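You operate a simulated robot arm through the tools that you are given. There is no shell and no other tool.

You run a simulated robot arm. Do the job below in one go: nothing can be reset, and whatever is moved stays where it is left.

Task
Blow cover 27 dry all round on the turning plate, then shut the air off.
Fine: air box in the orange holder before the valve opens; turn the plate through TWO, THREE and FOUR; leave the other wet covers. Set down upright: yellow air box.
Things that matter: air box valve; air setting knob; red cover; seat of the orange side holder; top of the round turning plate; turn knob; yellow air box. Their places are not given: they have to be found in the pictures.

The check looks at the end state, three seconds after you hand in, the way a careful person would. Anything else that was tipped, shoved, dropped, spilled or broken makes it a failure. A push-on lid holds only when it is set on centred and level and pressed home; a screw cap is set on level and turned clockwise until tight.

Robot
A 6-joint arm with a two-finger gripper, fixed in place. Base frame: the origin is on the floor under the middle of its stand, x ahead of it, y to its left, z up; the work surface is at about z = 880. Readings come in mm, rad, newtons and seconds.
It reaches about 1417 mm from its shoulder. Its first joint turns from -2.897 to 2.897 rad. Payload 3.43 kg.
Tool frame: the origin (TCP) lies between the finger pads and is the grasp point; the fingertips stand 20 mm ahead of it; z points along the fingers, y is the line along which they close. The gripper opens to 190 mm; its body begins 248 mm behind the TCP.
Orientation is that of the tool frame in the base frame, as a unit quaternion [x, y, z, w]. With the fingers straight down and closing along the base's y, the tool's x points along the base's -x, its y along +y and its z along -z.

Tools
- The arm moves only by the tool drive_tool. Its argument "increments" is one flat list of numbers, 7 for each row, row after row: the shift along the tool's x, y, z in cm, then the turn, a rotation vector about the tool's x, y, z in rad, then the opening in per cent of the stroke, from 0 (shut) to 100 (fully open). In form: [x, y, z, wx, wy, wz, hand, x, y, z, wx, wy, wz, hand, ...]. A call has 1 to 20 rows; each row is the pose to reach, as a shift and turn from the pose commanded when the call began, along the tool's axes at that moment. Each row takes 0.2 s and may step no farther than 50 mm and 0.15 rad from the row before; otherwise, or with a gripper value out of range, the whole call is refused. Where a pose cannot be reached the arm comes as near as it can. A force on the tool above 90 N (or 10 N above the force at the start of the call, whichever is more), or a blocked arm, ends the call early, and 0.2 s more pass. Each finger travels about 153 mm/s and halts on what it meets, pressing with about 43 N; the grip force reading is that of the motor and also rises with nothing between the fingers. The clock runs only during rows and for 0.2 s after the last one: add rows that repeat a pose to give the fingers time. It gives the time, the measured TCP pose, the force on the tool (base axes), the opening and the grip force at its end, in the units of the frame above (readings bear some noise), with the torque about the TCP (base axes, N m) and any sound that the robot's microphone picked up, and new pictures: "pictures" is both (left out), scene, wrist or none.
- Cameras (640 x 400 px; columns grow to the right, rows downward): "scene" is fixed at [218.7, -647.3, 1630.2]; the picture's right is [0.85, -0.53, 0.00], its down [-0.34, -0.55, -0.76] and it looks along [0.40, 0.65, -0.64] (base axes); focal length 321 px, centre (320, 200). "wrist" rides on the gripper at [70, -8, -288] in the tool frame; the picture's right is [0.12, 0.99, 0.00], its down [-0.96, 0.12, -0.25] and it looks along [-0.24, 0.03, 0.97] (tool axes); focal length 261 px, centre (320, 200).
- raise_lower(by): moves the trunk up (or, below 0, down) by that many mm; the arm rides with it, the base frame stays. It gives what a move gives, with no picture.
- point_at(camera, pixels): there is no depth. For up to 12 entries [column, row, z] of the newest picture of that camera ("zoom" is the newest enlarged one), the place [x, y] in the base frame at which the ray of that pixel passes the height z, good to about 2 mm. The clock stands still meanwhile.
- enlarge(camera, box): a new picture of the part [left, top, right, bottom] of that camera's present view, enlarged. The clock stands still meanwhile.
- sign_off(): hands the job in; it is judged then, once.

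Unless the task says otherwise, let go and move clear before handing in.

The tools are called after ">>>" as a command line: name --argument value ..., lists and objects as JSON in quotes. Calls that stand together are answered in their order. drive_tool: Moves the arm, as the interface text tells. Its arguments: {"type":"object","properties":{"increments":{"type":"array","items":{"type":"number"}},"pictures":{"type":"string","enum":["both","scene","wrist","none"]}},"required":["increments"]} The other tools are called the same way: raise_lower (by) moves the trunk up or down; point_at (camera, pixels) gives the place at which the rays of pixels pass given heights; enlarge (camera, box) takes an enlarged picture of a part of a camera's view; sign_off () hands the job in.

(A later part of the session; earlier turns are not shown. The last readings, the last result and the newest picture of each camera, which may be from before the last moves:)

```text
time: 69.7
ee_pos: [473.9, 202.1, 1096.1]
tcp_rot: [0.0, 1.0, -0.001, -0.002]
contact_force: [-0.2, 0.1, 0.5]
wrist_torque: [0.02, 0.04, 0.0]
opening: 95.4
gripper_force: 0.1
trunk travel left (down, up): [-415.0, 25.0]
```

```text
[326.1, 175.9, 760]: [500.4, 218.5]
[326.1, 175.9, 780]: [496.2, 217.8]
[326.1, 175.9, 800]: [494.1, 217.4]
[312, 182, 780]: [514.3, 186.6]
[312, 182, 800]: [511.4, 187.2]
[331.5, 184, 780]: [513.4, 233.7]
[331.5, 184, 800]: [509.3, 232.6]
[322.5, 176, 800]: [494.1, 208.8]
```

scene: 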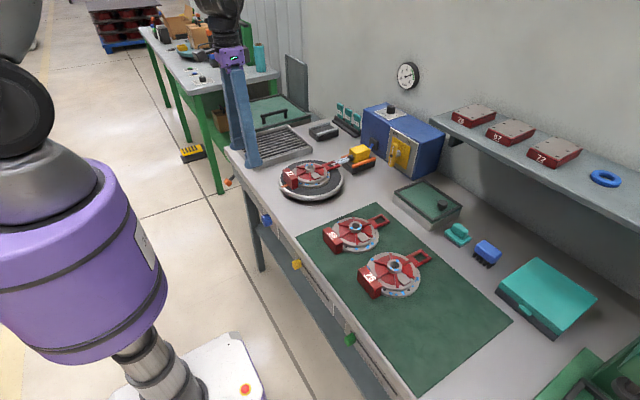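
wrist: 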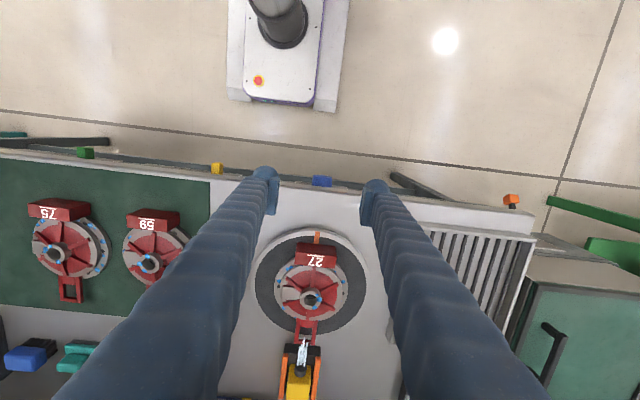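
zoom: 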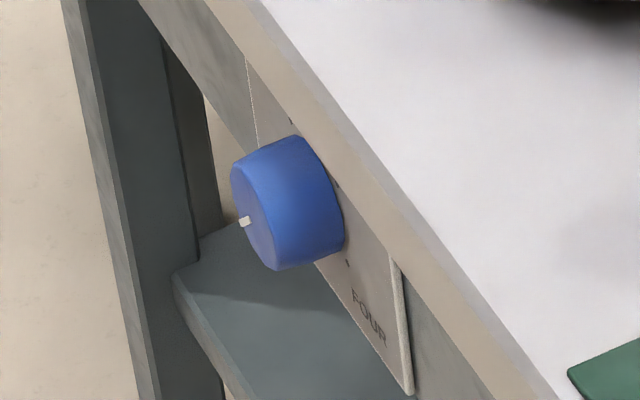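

The knob's centre is near (y=208, z=785), radius about 22 mm, with its front face at x≈494 and the bench edge overhanging at x≈508. Fingers must come in tilted from the front, so I'll back off to x≈430 and test a 30° tilt there before lowering the trunk.

>>> drive_tool --increments '[1.5, 0.2, 0, 0, 0, 0, 50, 3, 0.4, 0, 0, 0, 0, 50, 4.4, 0.6, 0, 0, -0.13, 0, 50, 4.4, 0.6, 0, 0, -0.26, 0, 50, 4.4, 0.6, 0, 0, -0.39, 0, 50, 4.4, 0.6, 0, 0, -0.52, 0, 50, 4.4, 0.6, 0, 0, -0.52, 0, 50]' --pictures "both"

```text
time: 71.5
ee_pos: [478.2, 239.4, 1100.1]
tcp_rot: [-0.055, 0.969, -0.082, 0.227]
contact_force: [1.3, 0.5, -0.2]
wrist_torque: [0.05, -0.04, 0.03]
opening: 95.0
gripper_force: 0.1
out of reach, approached as far as the arm can: row 3, 4, 5, 6, 7
trunk travel left (down, up): [-415.0, 25.0]
stopped in row 7: the arm was blocked; the commanded pose is now the measured one
```

scene: 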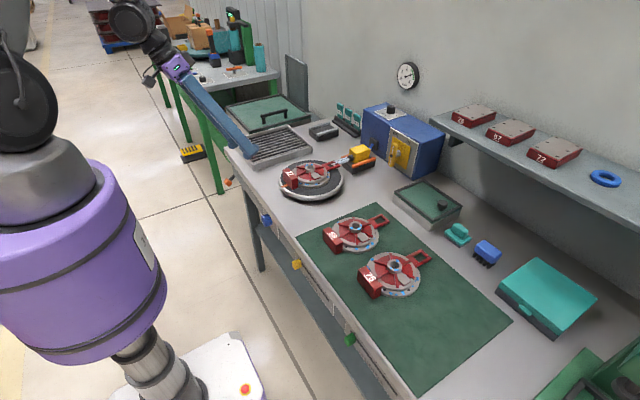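
wrist: 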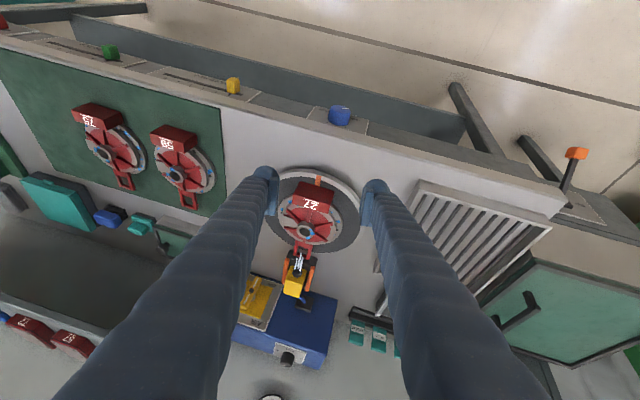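

That tilt isn't reachable this high and close in, because the wrist is too near the shoulder. I'll go back to vertical, then descend in front of the bench with the trunk kept high and tilt lower down.

>>> drive_tool --increments '[0, 0, 0, -0.042, 0.115, 0.028, 50, 0, 0, 0, -0.083, 0.23, 0.056, 50, 0, 0, 0, -0.125, 0.344, 0.083, 50, 0, 0, 0, -0.166, 0.459, 0.111, 50, 0, 0, 0, -0.166, 0.459, 0.111, 50]' --pictures "scene"

```text
time: 72.7
ee_pos: [489.3, 221.0, 1102.8]
tcp_rot: [-0.031, 0.999, -0.023, 0.014]
contact_force: [-3.8, 4.6, -0.1]
wrist_torque: [-0.8, -0.75, 0.05]
opening: 95.1
gripper_force: 0.1
out of reach, approached as far as the arm can: row 3
trunk travel left (down, up): [-415.0, 25.0]
```

scene: 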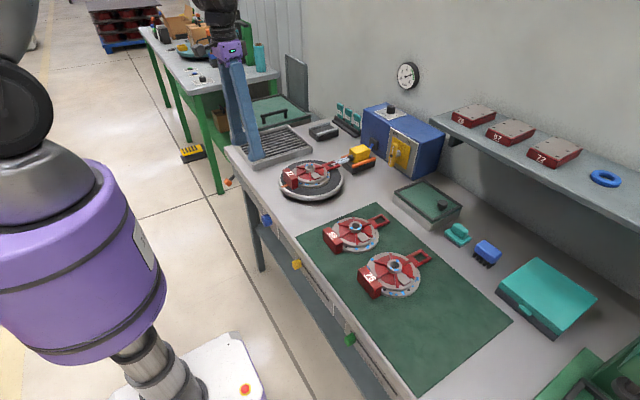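

The tool is almost vertical again. I'll hold a moment to let it settle and read the pose.

>>> drive_tool --increments '[0, 0, 0, 0, 0, 0, 50, 0, 0, 0, 0, 0, 0, 50]' --pictures "wrist"

```text
time: 73.3
ee_pos: [481.4, 240.5, 1100.1]
tcp_rot: [0.0, 1.0, -0.001, 0.0]
contact_force: [0.3, 0.5, -0.4]
wrist_torque: [-0.08, 0.03, -0.01]
opening: 95.0
gripper_force: 0.1
trunk travel left (down, up): [-415.0, 25.0]
```

wrist: 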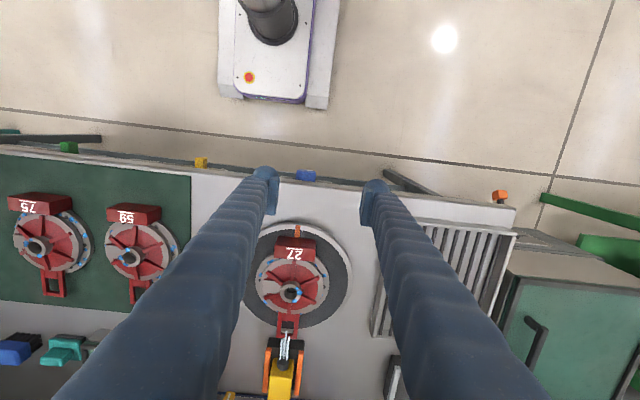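

Settled vertical at (481, 240, 1100). I'll move to (462, 208) and descend in front of the bench edge to about z=920.

>>> drive_tool --increments '[1, -1.6, 0, 0, 0, 0, 50, 1.9, -3.2, 0, 0, 0, 0, 50, 1.9, -3.2, 4.5, 0, 0, 0, 50, 1.9, -3.2, 9, 0, 0, 0, 50, 1.9, -3.2, 13.5, 0, 0, 0, 50, 1.9, -3.2, 18, 0, 0, 0, 50, 1.9, -3.2, 18, 0, 0, 0, 50]' --pictures "both"

```text
time: 74.9
ee_pos: [462.2, 207.8, 919.8]
tcp_rot: [0.001, 1.0, 0.0, 0.0]
contact_force: [0.1, 0.0, 0.5]
wrist_torque: [0.0, -0.04, -0.02]
opening: 94.7
gripper_force: 0.0
trunk travel left (down, up): [-415.0, 25.0]
```

scene: 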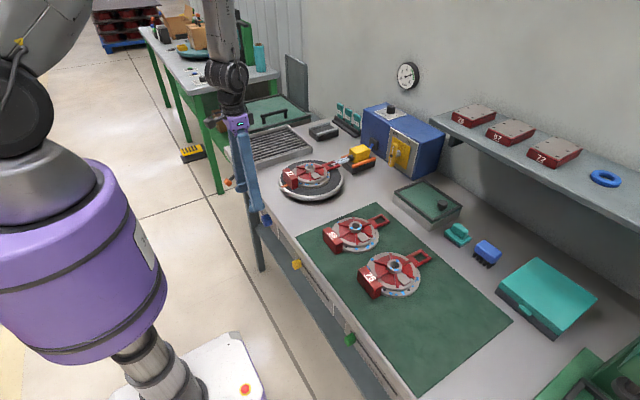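
wrist: 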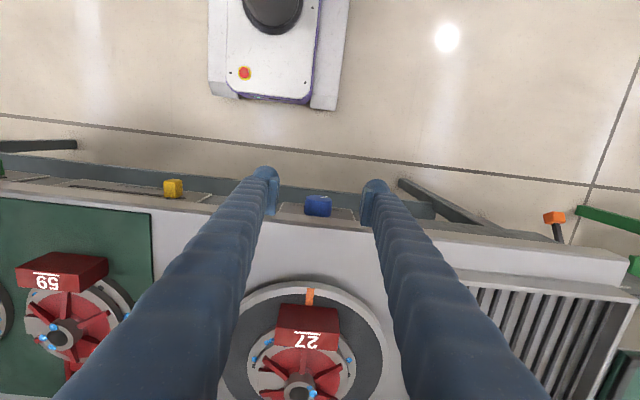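

The knob now shows clearly between the fingers at (318,205). I'll enlarge it, then try the tilt at this lower height.

>>> enlarge --camera "wrist" --box '[275, 180, 365, 235]'

>>> drive_tool --increments '[0.5, 0, 0, 0, -0.13, 0, 50, 1, 0, 0, 0, -0.26, 0, 50, 1, 0, 0, 0, -0.26, 0, 50]' --pictures "both"

>>> enlarge --camera "wrist" --box '[250, 100, 390, 220]'

```text
7.11 times, centred on (320, 208) of wrist
```

zoom: 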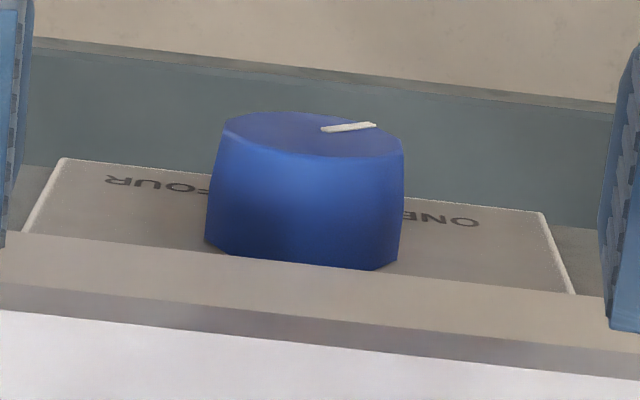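

```text
time: 75.7
ee_pos: [451.8, 207.5, 920.2]
tcp_rot: [0.001, 0.992, -0.001, 0.129]
contact_force: [0.3, -0.1, -0.6]
wrist_torque: [0.0, 0.0, -0.02]
opening: 95.1
gripper_force: 0.1
trunk travel left (down, up): [-415.0, 25.0]
```

scene: 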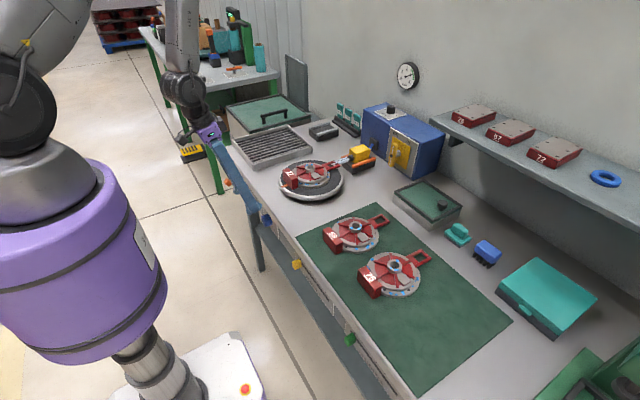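
wrist: 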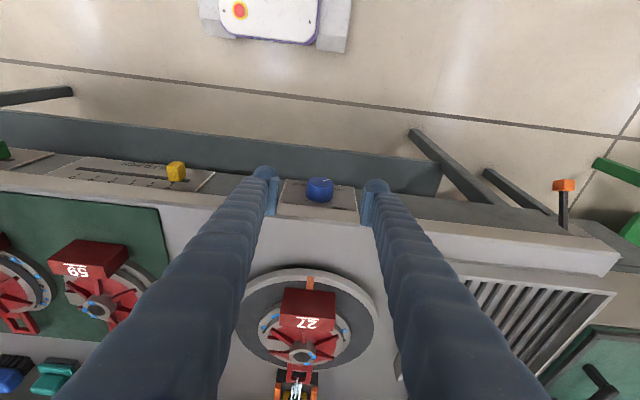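

```text
3.33 times, centred on (320, 160) of wrist
```

zoom: 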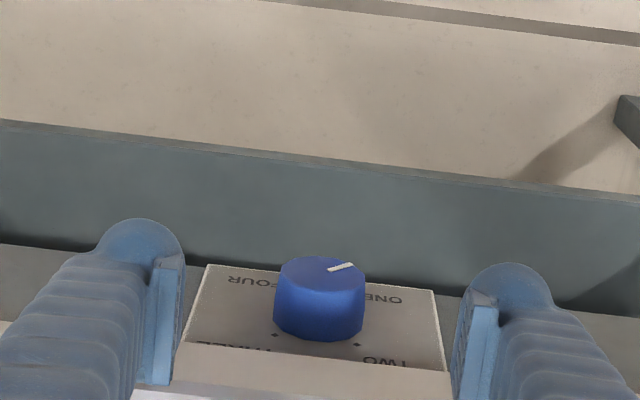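

The tilt works here, and the labels now read ONE (right), TWO and THREE (upper side), FOUR (left), so stepping is clockwise seen from the robot. I'll tilt further toward 0.52 rad and enlarge the dial.

>>> drive_tool --increments '[0.7, 0, 0, 0, -0.13, 0, 50, 1.4, 0, 0, 0, -0.26, 0, 50, 1.4, 0, 0, 0, -0.26, 0, 50]' --pictures "both"

>>> enlarge --camera "wrist" --box '[280, 120, 370, 210]'

>>> enlarge --camera "scene" --box '[270, 140, 390, 210]'

```text
time: 76.5
ee_pos: [476.9, 249.9, 887.0]
tcp_rot: [0.001, 0.966, -0.002, 0.258]
contact_force: [-0.1, -0.2, 0.4]
wrist_torque: [-0.02, -0.02, 0.01]
opening: 94.9
gripper_force: 0.1
out of reach, approached as far as the arm can: row 1, 2, 3
trunk travel left (down, up): [-415.0, 25.0]
```

scene: 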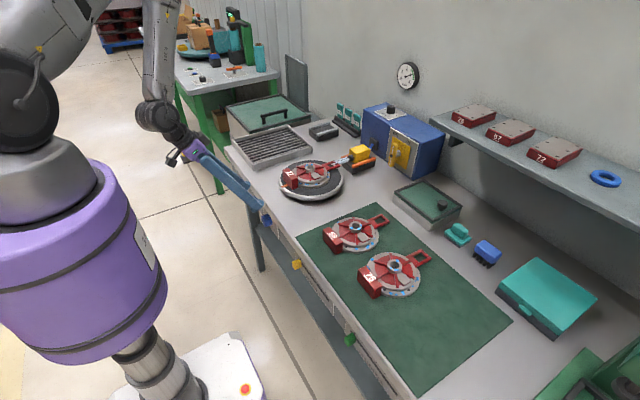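
wrist: 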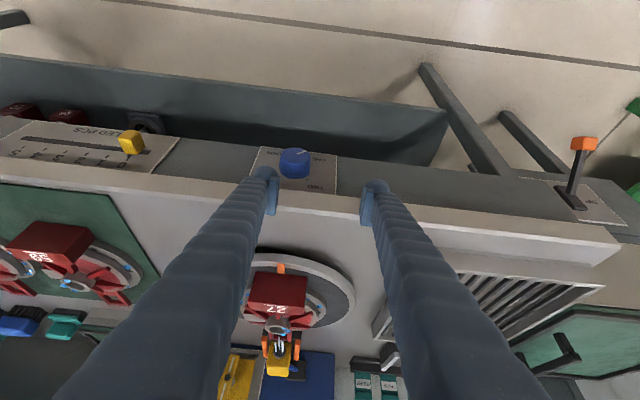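

```text
4.44 times, centred on (325, 165) of wrist
```

zoom: 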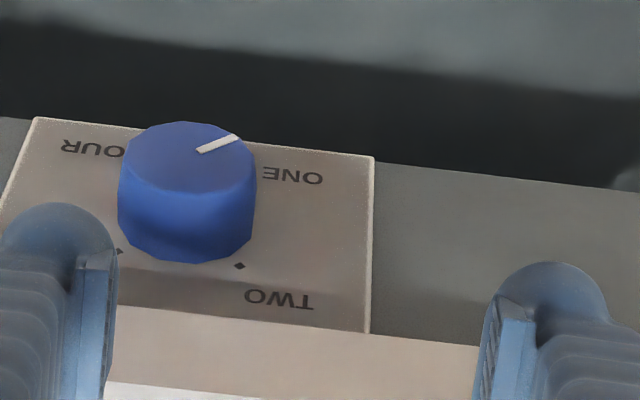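

```text
5.33 times, centred on (330, 175) of scene
```

zoom: 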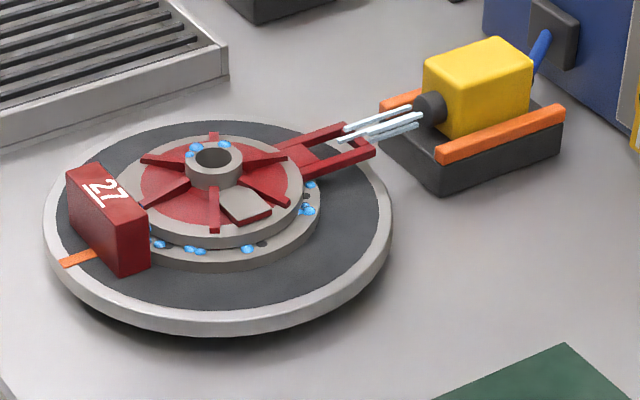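

At this height the arm can only hold the tilt near (477, 250, 887). Lower down there is more room, so I'll descend to a standoff in front of the knob at about (455, 208, 785), narrowing the fingers to 60 mm.

>>> drive_tool --increments '[1.6, -2.07, 2.08, 0, 0, 0, 50, 3.19, -4.14, 4.16, 0, 0, 0, 50, 5.1, -4.14, 6, 0, 0, 0, 42, 6.98, -4.14, 7.75, 0, 0, 0, 34, 6.98, -4.14, 7.75, 0, 0, 0, 32]' --pictures "both"

>>> enlarge --camera "wrist" --box '[250, 130, 390, 250]'

>>> enlarge --camera "scene" --box '[150, 120, 310, 260]'

```text
time: 77.7
ee_pos: [455.2, 210.0, 788.1]
tcp_rot: [0.0, 0.966, 0.0, 0.258]
contact_force: [0.3, -0.5, 0.6]
wrist_torque: [-0.01, 0.01, 0.0]
opening: 60.7
gripper_force: 0.0
trunk travel left (down, up): [-415.0, 25.0]
```

scene: 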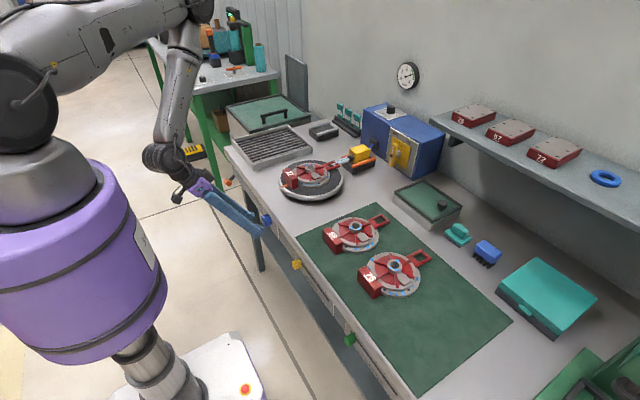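
wrist: 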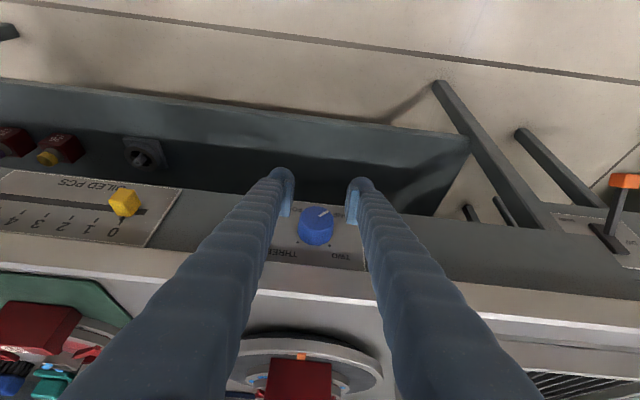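

```text
3.33 times, centred on (320, 190) of wrist
```

zoom: 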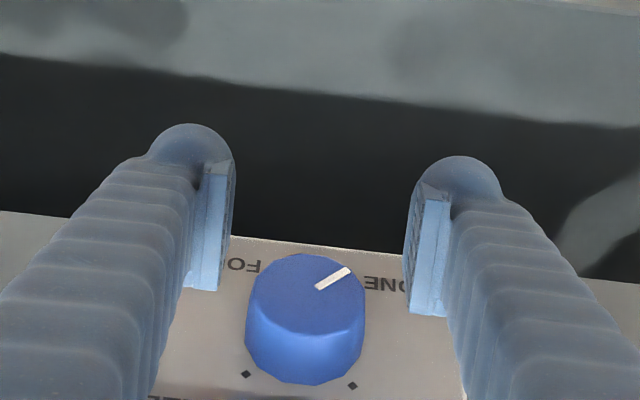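

```text
2.86 times, centred on (230, 190) of scene
```

zoom: 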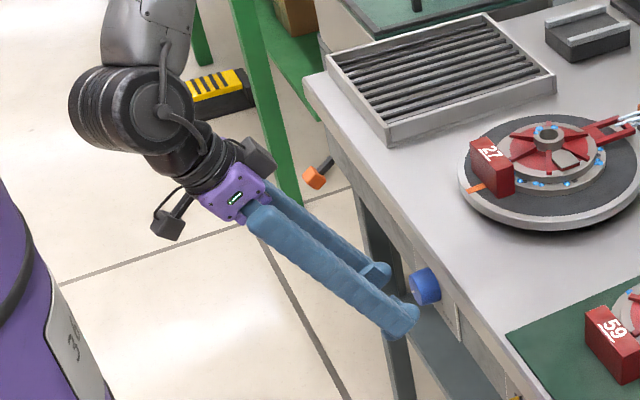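

The gripper is now angled in front of the knob, which sits between the fingers at (315,218), slightly higher than the tool axis. I'll fix its exact centre.

>>> point_at --camera "wrist" --pixels '[[315.5, 217.9, 775], [315.5, 217.9, 785], [315.5, 217.9, 795], [298, 220, 785], [329.5, 222, 785], [297.8, 242.5, 810], [329.6, 245.8, 810], [297.8, 242.5, 800], [329.6, 245.8, 800]]'

>>> enlarge --camera "wrist" --box '[285, 190, 350, 265]'

```text
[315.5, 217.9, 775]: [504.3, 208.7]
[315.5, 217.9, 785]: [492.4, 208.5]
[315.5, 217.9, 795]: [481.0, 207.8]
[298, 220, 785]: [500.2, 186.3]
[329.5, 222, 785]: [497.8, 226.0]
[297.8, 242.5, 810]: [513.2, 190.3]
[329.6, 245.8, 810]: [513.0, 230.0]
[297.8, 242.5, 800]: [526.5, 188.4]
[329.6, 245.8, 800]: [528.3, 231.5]
```

```text
5.33 times, centred on (318, 228) of wrist
```

zoom: 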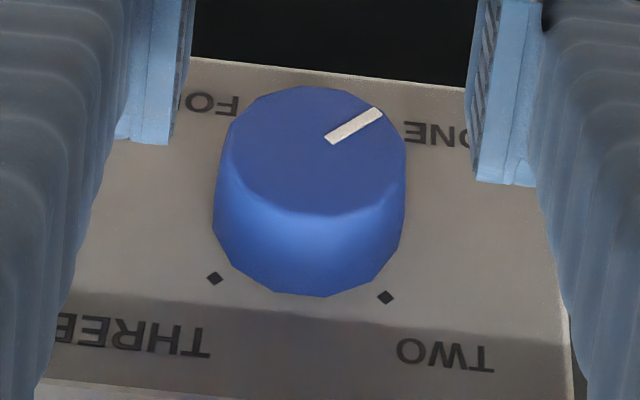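

The ticks show TWO and THREE at ±45° from the top, so positions are 90° apart with ONE at lower-left. The knob axis is at y≈209, z≈785. Before gripping I'll test how far the arm can roll about the knob axis at this standoff, starting with +30°.

>>> drive_tool --increments '[0, -0.05, 0, -0.113, 0, 0.065, 32, 0, -0.1, 0, -0.226, 0, 0.13, 32, 0, -0.1, 0, -0.339, 0, 0.195, 32, 0, -0.1, 0, -0.451, 0, 0.259, 32, 0, -0.1, 0, -0.451, 0, 0.259, 32]' --pictures "scene"

```text
time: 78.9
ee_pos: [454.5, 210.4, 787.7]
tcp_rot: [0.066, 0.934, 0.25, 0.249]
contact_force: [0.3, 0.5, -0.7]
wrist_torque: [-0.05, -0.02, -0.05]
opening: 60.9
gripper_force: 0.2
out of reach, approached as far as the arm can: row 2, 3
trunk travel left (down, up): [-415.0, 25.0]
```

scene: 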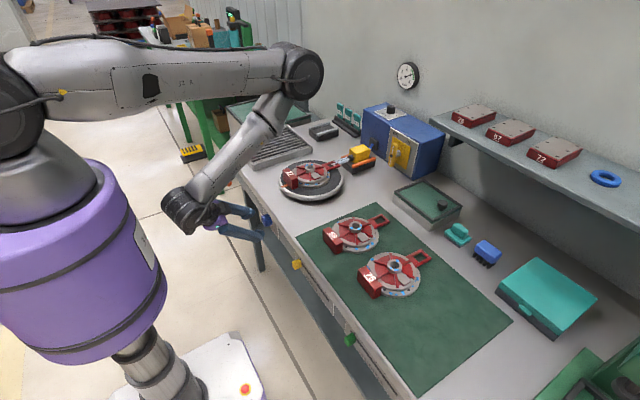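

The arm reached +30° in a different elbow posture, though rows 2–3 were briefly unreachable. I'll sweep back to −60° at standoff to see whether the whole 90° stroke is reachable.

>>> drive_tool --increments '[0, 0, 0, 0.1238, 0, -0.0712, 32, 0, 0, 0, 0.2476, 0, -0.1424, 32, 0, 0, 0, 0.3715, 0, -0.2135, 32, 0, 0, 0, 0.4953, 0, -0.2847, 32, 0, 0, 0, 0.6191, 0, -0.3559, 32, 0, 0, 0, 0.7429, 0, -0.4271, 32, 0, 0, 0, 0.8667, 0, -0.4983, 32, 0, 0, 0, 0.9905, 0, -0.5695, 32, 0, 0, 0, 1.1144, 0, -0.6406, 32, 0, 0, 0, 1.2382, 0, -0.7118, 32, 0, 0, 0, 1.362, 0, -0.783, 32, 0, 0, 0, 1.362, 0, -0.783, 32]' --pictures "both"

>>> enlarge --camera "scene" --box '[150, 110, 390, 260]'

```text
time: 81.5
ee_pos: [454.1, 208.6, 786.1]
tcp_rot: [-0.13, 0.835, -0.486, 0.222]
contact_force: [-0.3, -0.4, -0.1]
wrist_torque: [-0.04, 0.01, 0.01]
opening: 60.5
gripper_force: 0.0
out of reach, approached as far as the arm can: row 1, 2
trunk travel left (down, up): [-415.0, 25.0]
```

scene: 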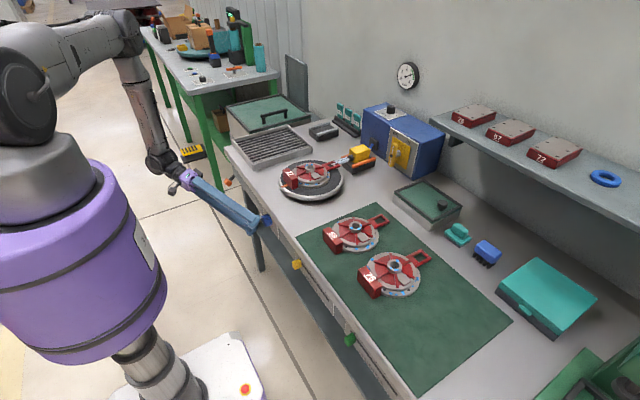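
wrist: 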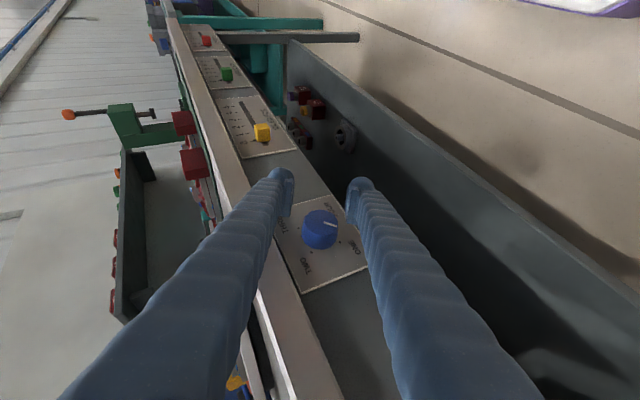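

```text
2.67 times, centred on (270, 185) of scene
```

zoom: 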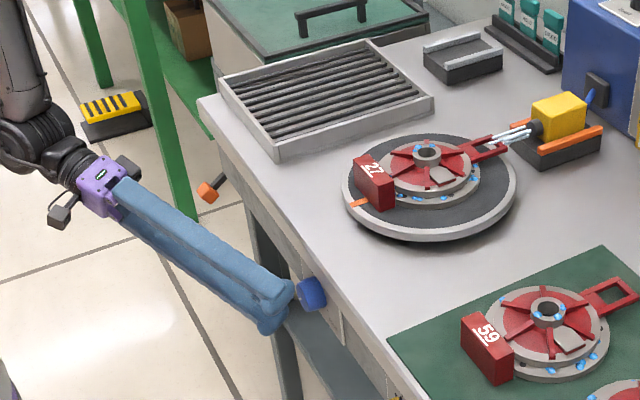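

The sweep is reachable from about +5° down to −60°, with only +10…+25° being problematic. I'll check the clearance under the bench-top overhang next to the knob before closing in.

>>> enlarge --camera "wrist" --box '[240, 170, 400, 300]'

>>> enlarge --camera "scene" --box '[235, 190, 295, 240]'

>>> point_at --camera "scene" --pixels '[[275, 217, 840], [275, 217, 850], [275, 217, 830], [272, 210, 840], [272, 210, 850]]'

```text
3.08 times, centred on (320, 235) of wrist
```

zoom: 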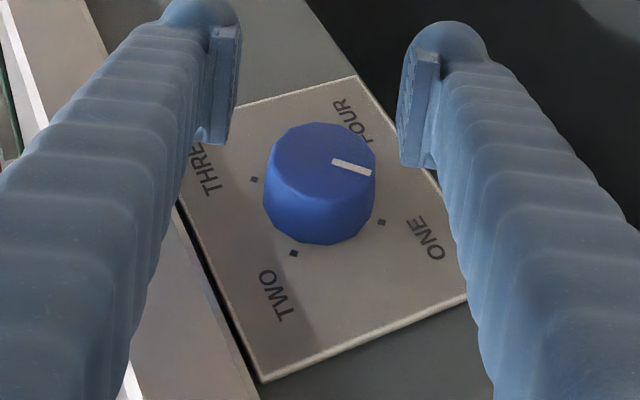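

```text
8.00 times, centred on (265, 215) of scene
```

zoom: 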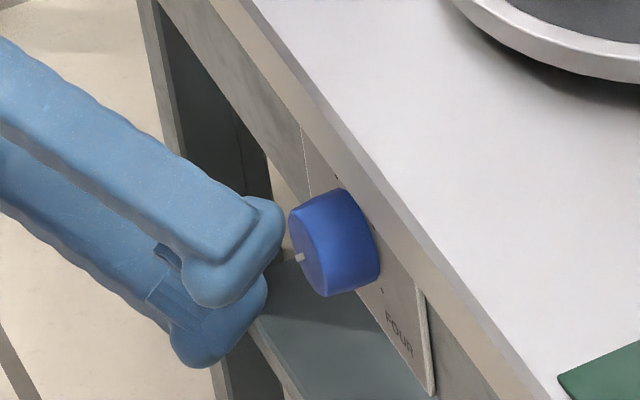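

```text
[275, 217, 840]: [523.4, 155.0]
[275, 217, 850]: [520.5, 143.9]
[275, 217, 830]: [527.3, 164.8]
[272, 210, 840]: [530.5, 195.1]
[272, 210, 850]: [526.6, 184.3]
```

The overhang clears the fingers, and the dial is fully readable with the pointer on ONE. I'll verify the knob centre from this angle before moving in.

>>> point_at --camera "wrist" --pixels '[[320, 223.6, 780], [320, 223.6, 785], [320, 223.6, 790], [298.5, 228.6, 805], [340, 242.3, 764], [311.4, 252.5, 805]]'

>>> enlarge --camera "wrist" --box '[280, 195, 370, 265]'

```text
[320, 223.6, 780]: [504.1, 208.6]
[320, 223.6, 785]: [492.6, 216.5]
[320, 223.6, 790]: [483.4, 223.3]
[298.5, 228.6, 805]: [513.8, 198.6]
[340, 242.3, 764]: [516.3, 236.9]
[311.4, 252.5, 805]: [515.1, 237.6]
```

```text
5.71 times, centred on (325, 230) of wrist
```

zoom: 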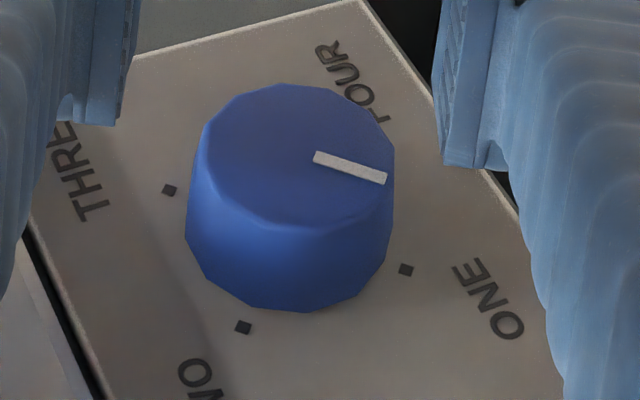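

The estimates of the knob centre agree to a few millimetres, roughly (495, 210, 784). I'll advance partway with the fingers straddling it and check the centring visually.

>>> drive_tool --increments '[-0.6, 0.1, 0.56, 0, 0, 0, 32, -1.2, 0.2, 1.12, 0, 0, 0, 32, -1.79, 0.32, 1.68, 0, 0, 0, 32, -1.79, 0.32, 1.68, 0, 0, 0, 32]' --pictures "both"

>>> enlarge --camera "wrist" --box '[260, 160, 380, 260]'

>>> enlarge --camera "scene" --box '[235, 190, 295, 240]'

```text
time: 82.5
ee_pos: [480.2, 206.1, 780.0]
tcp_rot: [-0.13, 0.836, -0.485, 0.223]
contact_force: [-0.3, -0.1, 0.6]
wrist_torque: [-0.01, -0.04, -0.02]
opening: 60.9
gripper_force: 0.0
trunk travel left (down, up): [-415.0, 25.0]
```

scene: 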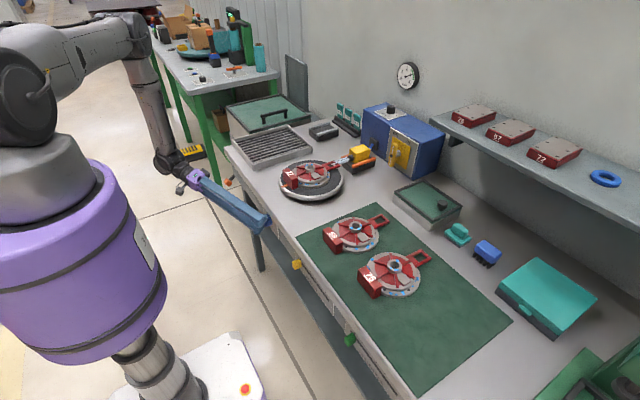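
wrist: 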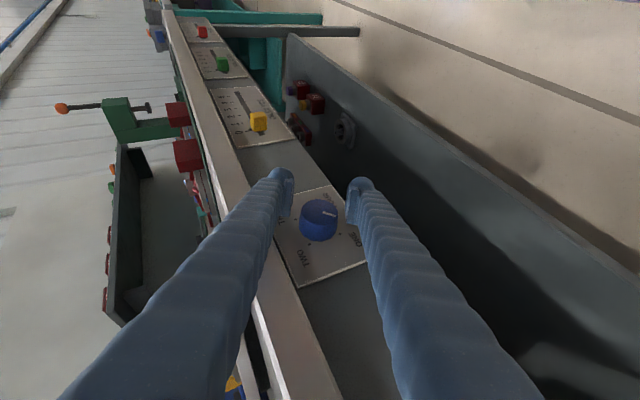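

```text
4.00 times, centred on (320, 210) of wrist
```

zoom: 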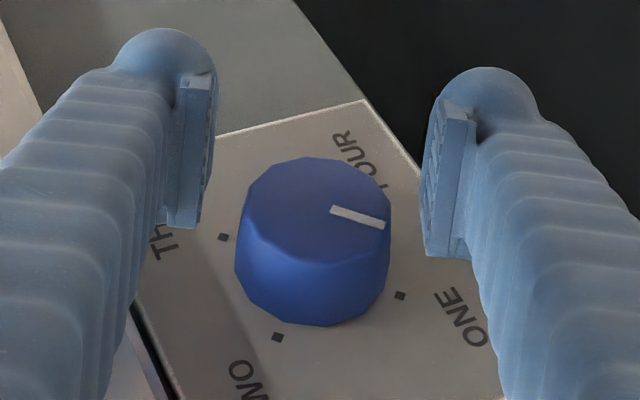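

```text
8.00 times, centred on (265, 215) of scene
```

zoom: 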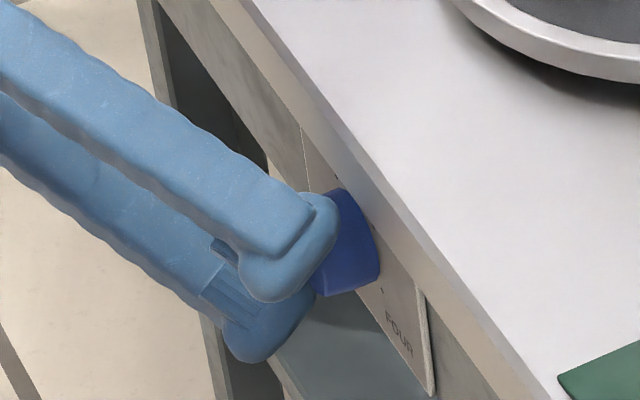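

The knob sits centred between the pads to about 1 mm. I'll advance 9 mm further and close on it.

>>> drive_tool --increments '[-0.38, 0.05, 0.22, 0, 0, 0, 32, -0.76, 0.09, 0.44, 0, 0, 0, 32, -0.76, 0.09, 0.44, 0, 0, 0, 26, -0.76, 0.09, 0.44, 0, 0, 0, 20, -0.76, 0.09, 0.44, 0, 0, 0, 16, -0.76, 0.09, 0.44, 0, 0, 0, 16]' --pictures "both"

>>> enlarge --camera "wrist" --box '[260, 160, 380, 260]'

```text
time: 83.9
ee_pos: [486.8, 206.1, 778.7]
tcp_rot: [-0.129, 0.837, -0.483, 0.222]
contact_force: [-7.4, 7.6, -22.9]
wrist_torque: [0.13, 0.28, 0.2]
opening: 45.4
gripper_force: 44.8
trunk travel left (down, up): [-415.0, 25.0]
```

scene: 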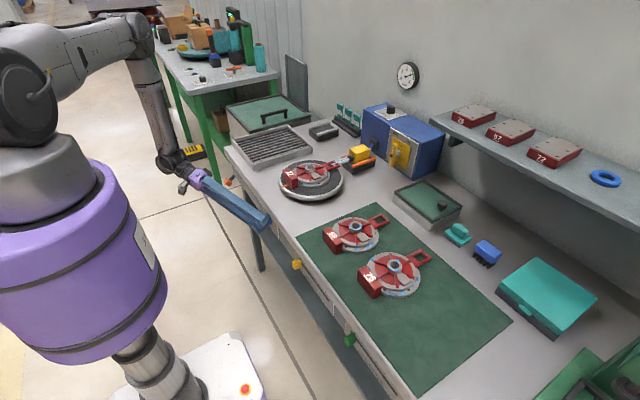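
wrist: 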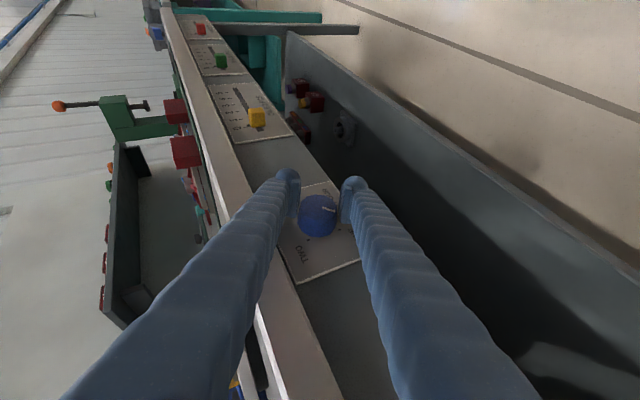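

```text
4.00 times, centred on (320, 210) of wrist
```

zoom: 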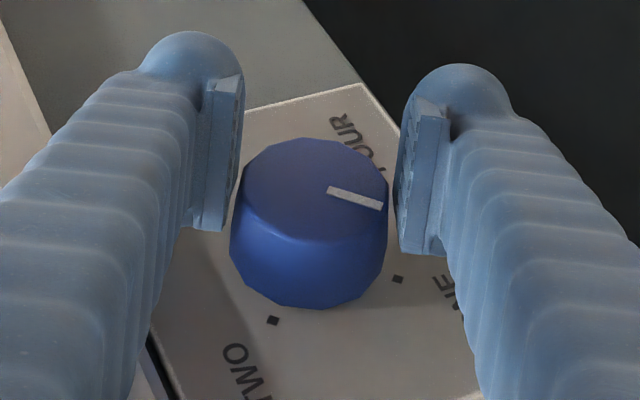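

The knob is gripped at 45.4 mm, with a 23 N sideways load meaning it is about 2 mm off toward the tool's +y. I'll shift 2 mm to unload it, then turn 65° clockwise about the knob axis.

>>> drive_tool --increments '[0, 0.2, 0, 0, 0, 0, 16, 0, 0.244, 0, -0.0983, 0, 0.0565, 16, -0.005, 0.288, -0.009, -0.1966, 0, 0.1131, 16, -0.012, 0.33, -0.02, -0.295, 0, 0.1696, 16, -0.02, 0.371, -0.035, -0.3933, 0, 0.2261, 16, -0.031, 0.41, -0.053, -0.4916, 0, 0.2827, 16, -0.043, 0.445, -0.075, -0.5899, 0, 0.3392, 16, -0.058, 0.478, -0.101, -0.6882, 0, 0.3957, 16, -0.075, 0.507, -0.13, -0.7866, 0, 0.4522, 16, -0.093, 0.533, -0.162, -0.8849, 0, 0.5088, 16, -0.112, 0.553, -0.196, -0.9832, 0, 0.5653, 16, -0.112, 0.553, -0.196, -0.9832, 0, 0.5653, 16]' --pictures "both"

>>> enlarge --camera "wrist" --box '[260, 160, 380, 260]'

>>> enlarge --camera "scene" --box '[260, 130, 390, 210]'

```text
time: 86.5
ee_pos: [486.6, 209.6, 776.8]
tcp_rot: [0.012, 0.965, 0.041, 0.258]
contact_force: [-15.5, -0.7, -1.1]
wrist_torque: [0.07, -0.53, -0.43]
opening: 45.5
gripper_force: 45.1
trunk travel left (down, up): [-415.0, 25.0]
```

scene: 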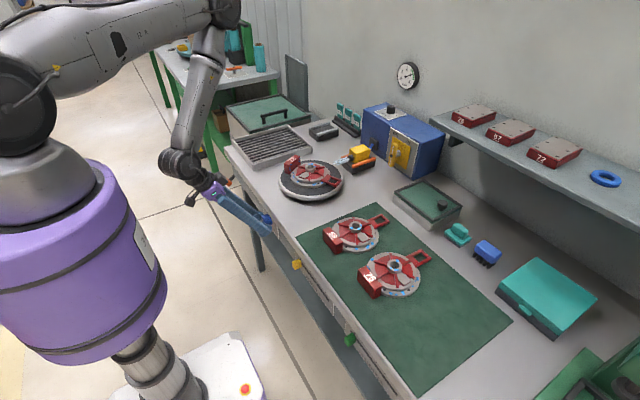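
wrist: 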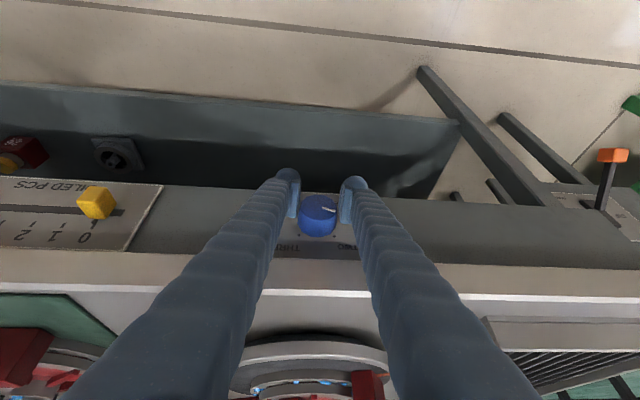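

```text
4.00 times, centred on (320, 210) of wrist
```

zoom: 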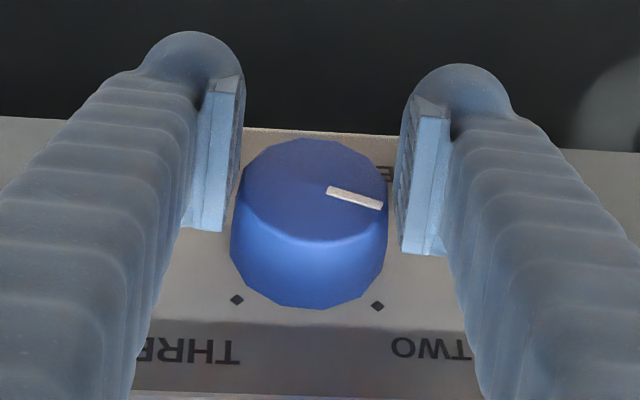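

```text
4.92 times, centred on (325, 170) of scene
```

zoom: 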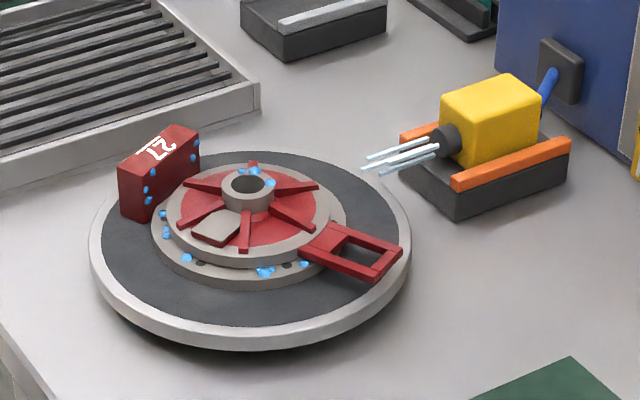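

The knob and plate turned together about 65°, and cover 27 has rotated clockwise. I'll release, see whether the knob stays, roll the gripper back, then finish the step to TWO.

>>> drive_tool --increments '[0, 0, 0, 0, 0, 0, 26, 0, 0, 0, 0, 0, 0, 32, -0.014, -0.044, -0.024, 0.1229, 0, -0.0706, 32, -0.028, -0.088, -0.049, 0.2458, 0, -0.1413, 32, -0.042, -0.133, -0.073, 0.3686, 0, -0.2119, 32, -0.056, -0.177, -0.098, 0.4915, 0, -0.2825, 32, -0.07, -0.221, -0.122, 0.6144, 0, -0.3531, 32, -0.084, -0.266, -0.146, 0.7373, 0, -0.4238, 32, -0.098, -0.31, -0.171, 0.8601, 0, -0.4944, 32, -0.112, -0.354, -0.195, 0.983, 0, -0.565, 32, -0.112, -0.354, -0.195, 0.983, 0, -0.565, 32]' --pictures "both"

>>> enlarge --camera "wrist" --box '[260, 160, 380, 260]'

>>> enlarge --camera "scene" --box '[260, 130, 390, 210]'

```text
time: 88.9
ee_pos: [488.4, 207.6, 777.1]
tcp_rot: [-0.13, 0.835, -0.485, 0.223]
contact_force: [-0.8, 0.4, -0.2]
wrist_torque: [-0.02, -0.01, -0.03]
opening: 60.8
gripper_force: 0.0
trunk travel left (down, up): [-415.0, 25.0]
```

scene: 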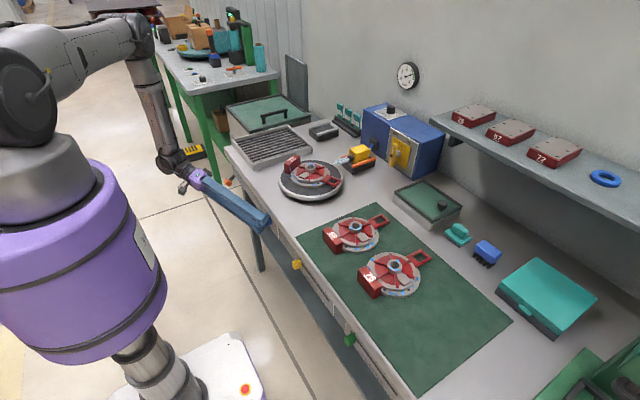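
wrist: 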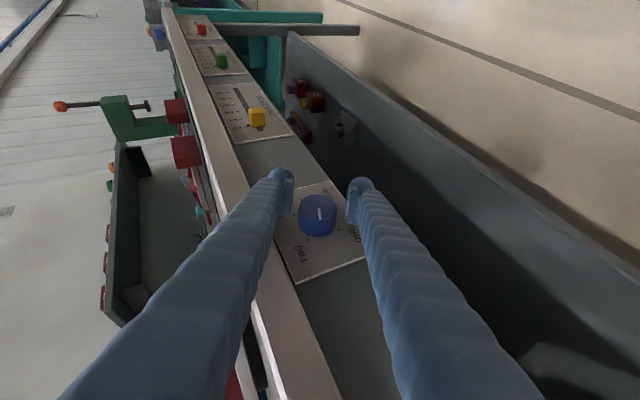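

```text
4.00 times, centred on (320, 210) of wrist
```

zoom: 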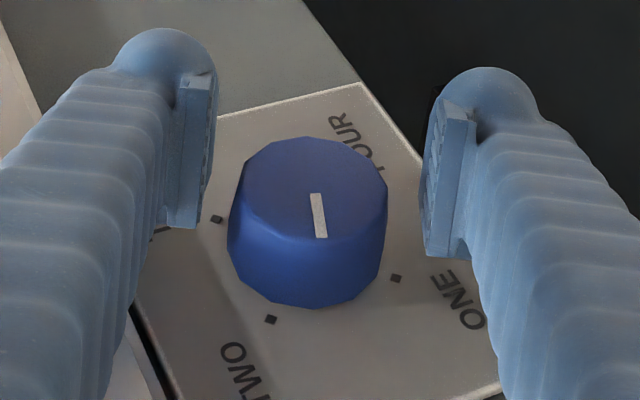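

```text
4.92 times, centred on (325, 170) of scene
```

zoom: 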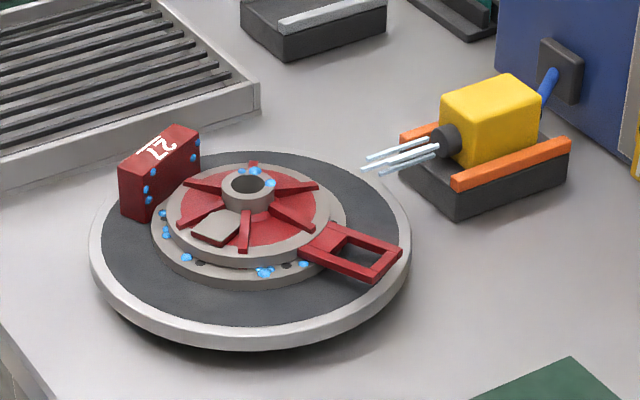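

The knob holds its position without springing back, with the pointer about 63° past ONE. I'll regrip and turn the remaining 27° to TWO.

>>> drive_tool --increments '[0, 0, 0, 0, 0, 0, 24, 0, 0, 0, 0, 0, 0, 18, 0, 0, 0, 0, 0, 0, 16, -0.005, 0.045, -0.01, -0.104, 0, 0.0598, 16, -0.01, 0.09, -0.019, -0.208, 0, 0.1196, 16, -0.016, 0.135, -0.029, -0.312, 0, 0.1794, 16, -0.022, 0.18, -0.038, -0.416, 0, 0.239, 16, -0.022, 0.18, -0.038, -0.416, 0, 0.239, 16]' --pictures "both"

>>> enlarge --camera "wrist" --box '[260, 160, 380, 260]'

>>> enlarge --camera "scene" --box '[260, 130, 390, 210]'

```text
time: 90.7
ee_pos: [486.0, 209.5, 775.5]
tcp_rot: [-0.073, 0.927, -0.271, 0.247]
contact_force: [-2.7, -5.3, -10.5]
wrist_torque: [-0.03, 0.31, -0.05]
opening: 45.2
gripper_force: 45.2
trunk travel left (down, up): [-415.0, 25.0]
```

scene: 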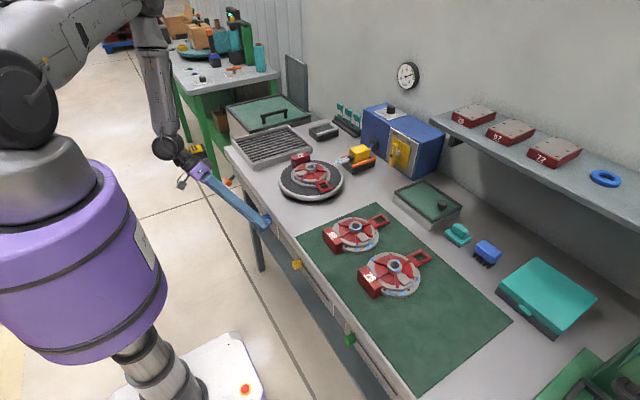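
wrist: 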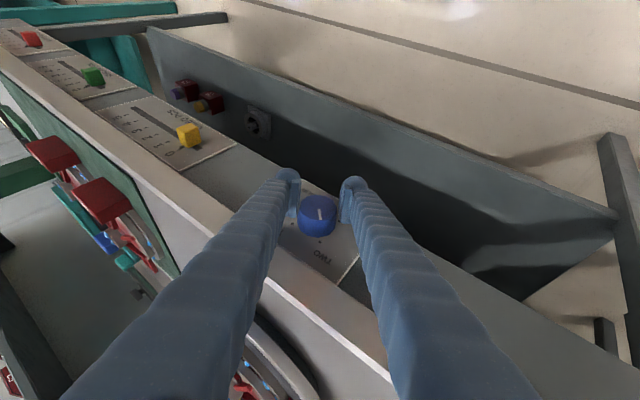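

```text
4.00 times, centred on (320, 210) of wrist
```

zoom: 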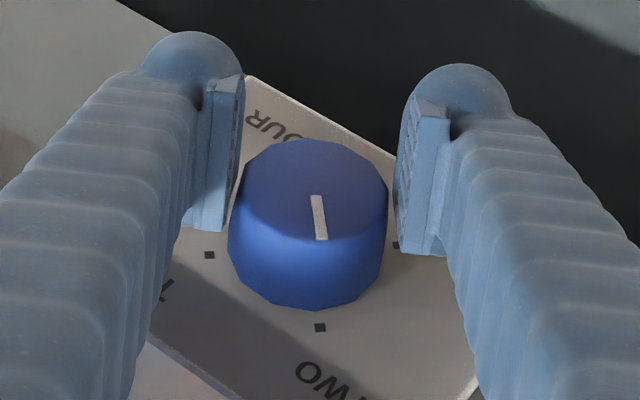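

```text
4.92 times, centred on (325, 170) of scene
```

zoom: 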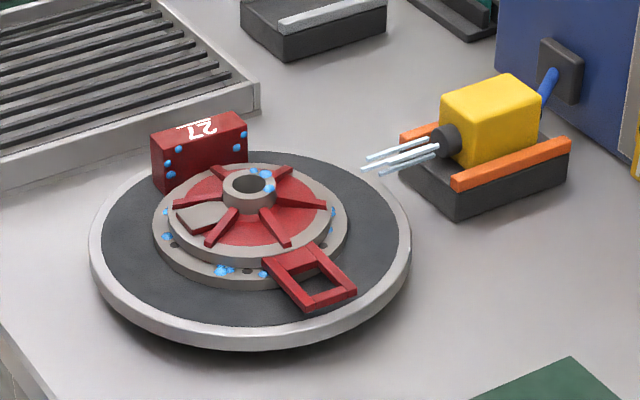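

The pointer lines up with the TWO tick, and the plate has turned a quarter: block toward +y, handle toward −y. I'll release and check which drops remain while air blows on this side.

>>> drive_tool --increments '[0, 0, 0, 0, 0, 0, 24, 0, 0, 0, 0, 0, 0, 32, 0, 0, 0, 0, 0, 0, 32]' --pictures "both"

>>> enlarge --camera "scene" --box '[275, 145, 350, 205]'

>>> enlarge --camera "wrist" --box '[260, 160, 380, 260]'

```text
time: 91.5
ee_pos: [487.9, 208.8, 776.0]
tcp_rot: [-0.073, 0.927, -0.272, 0.247]
contact_force: [0.1, -0.5, 0.8]
wrist_torque: [-0.03, 0.0, 0.0]
opening: 60.8
gripper_force: 0.0
trunk travel left (down, up): [-415.0, 25.0]
```

scene: 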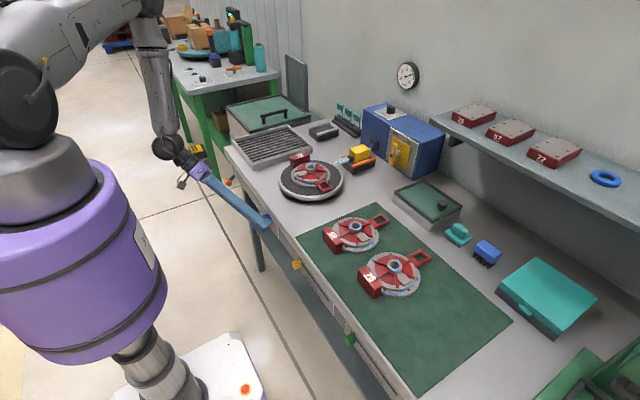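
wrist: 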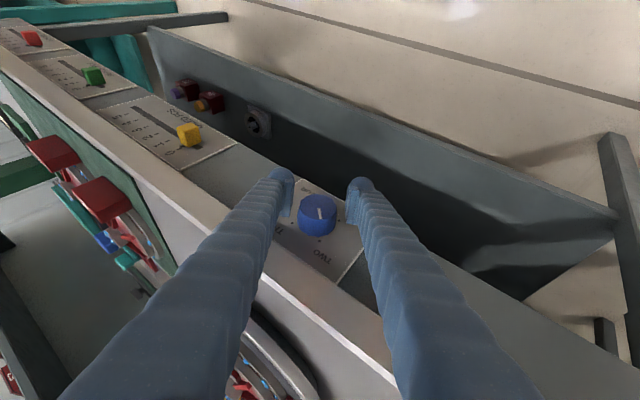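

```text
6.67 times, centred on (312, 175) of scene
```

zoom: 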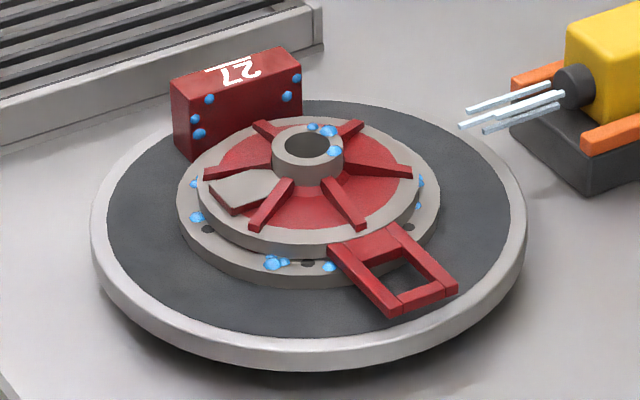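

```text
4.00 times, centred on (320, 210) of wrist
```

zoom: 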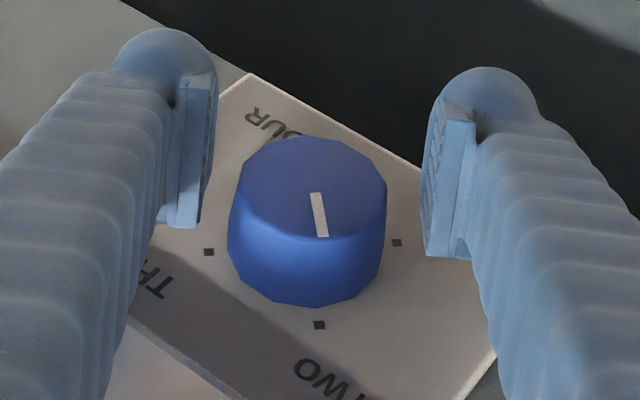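

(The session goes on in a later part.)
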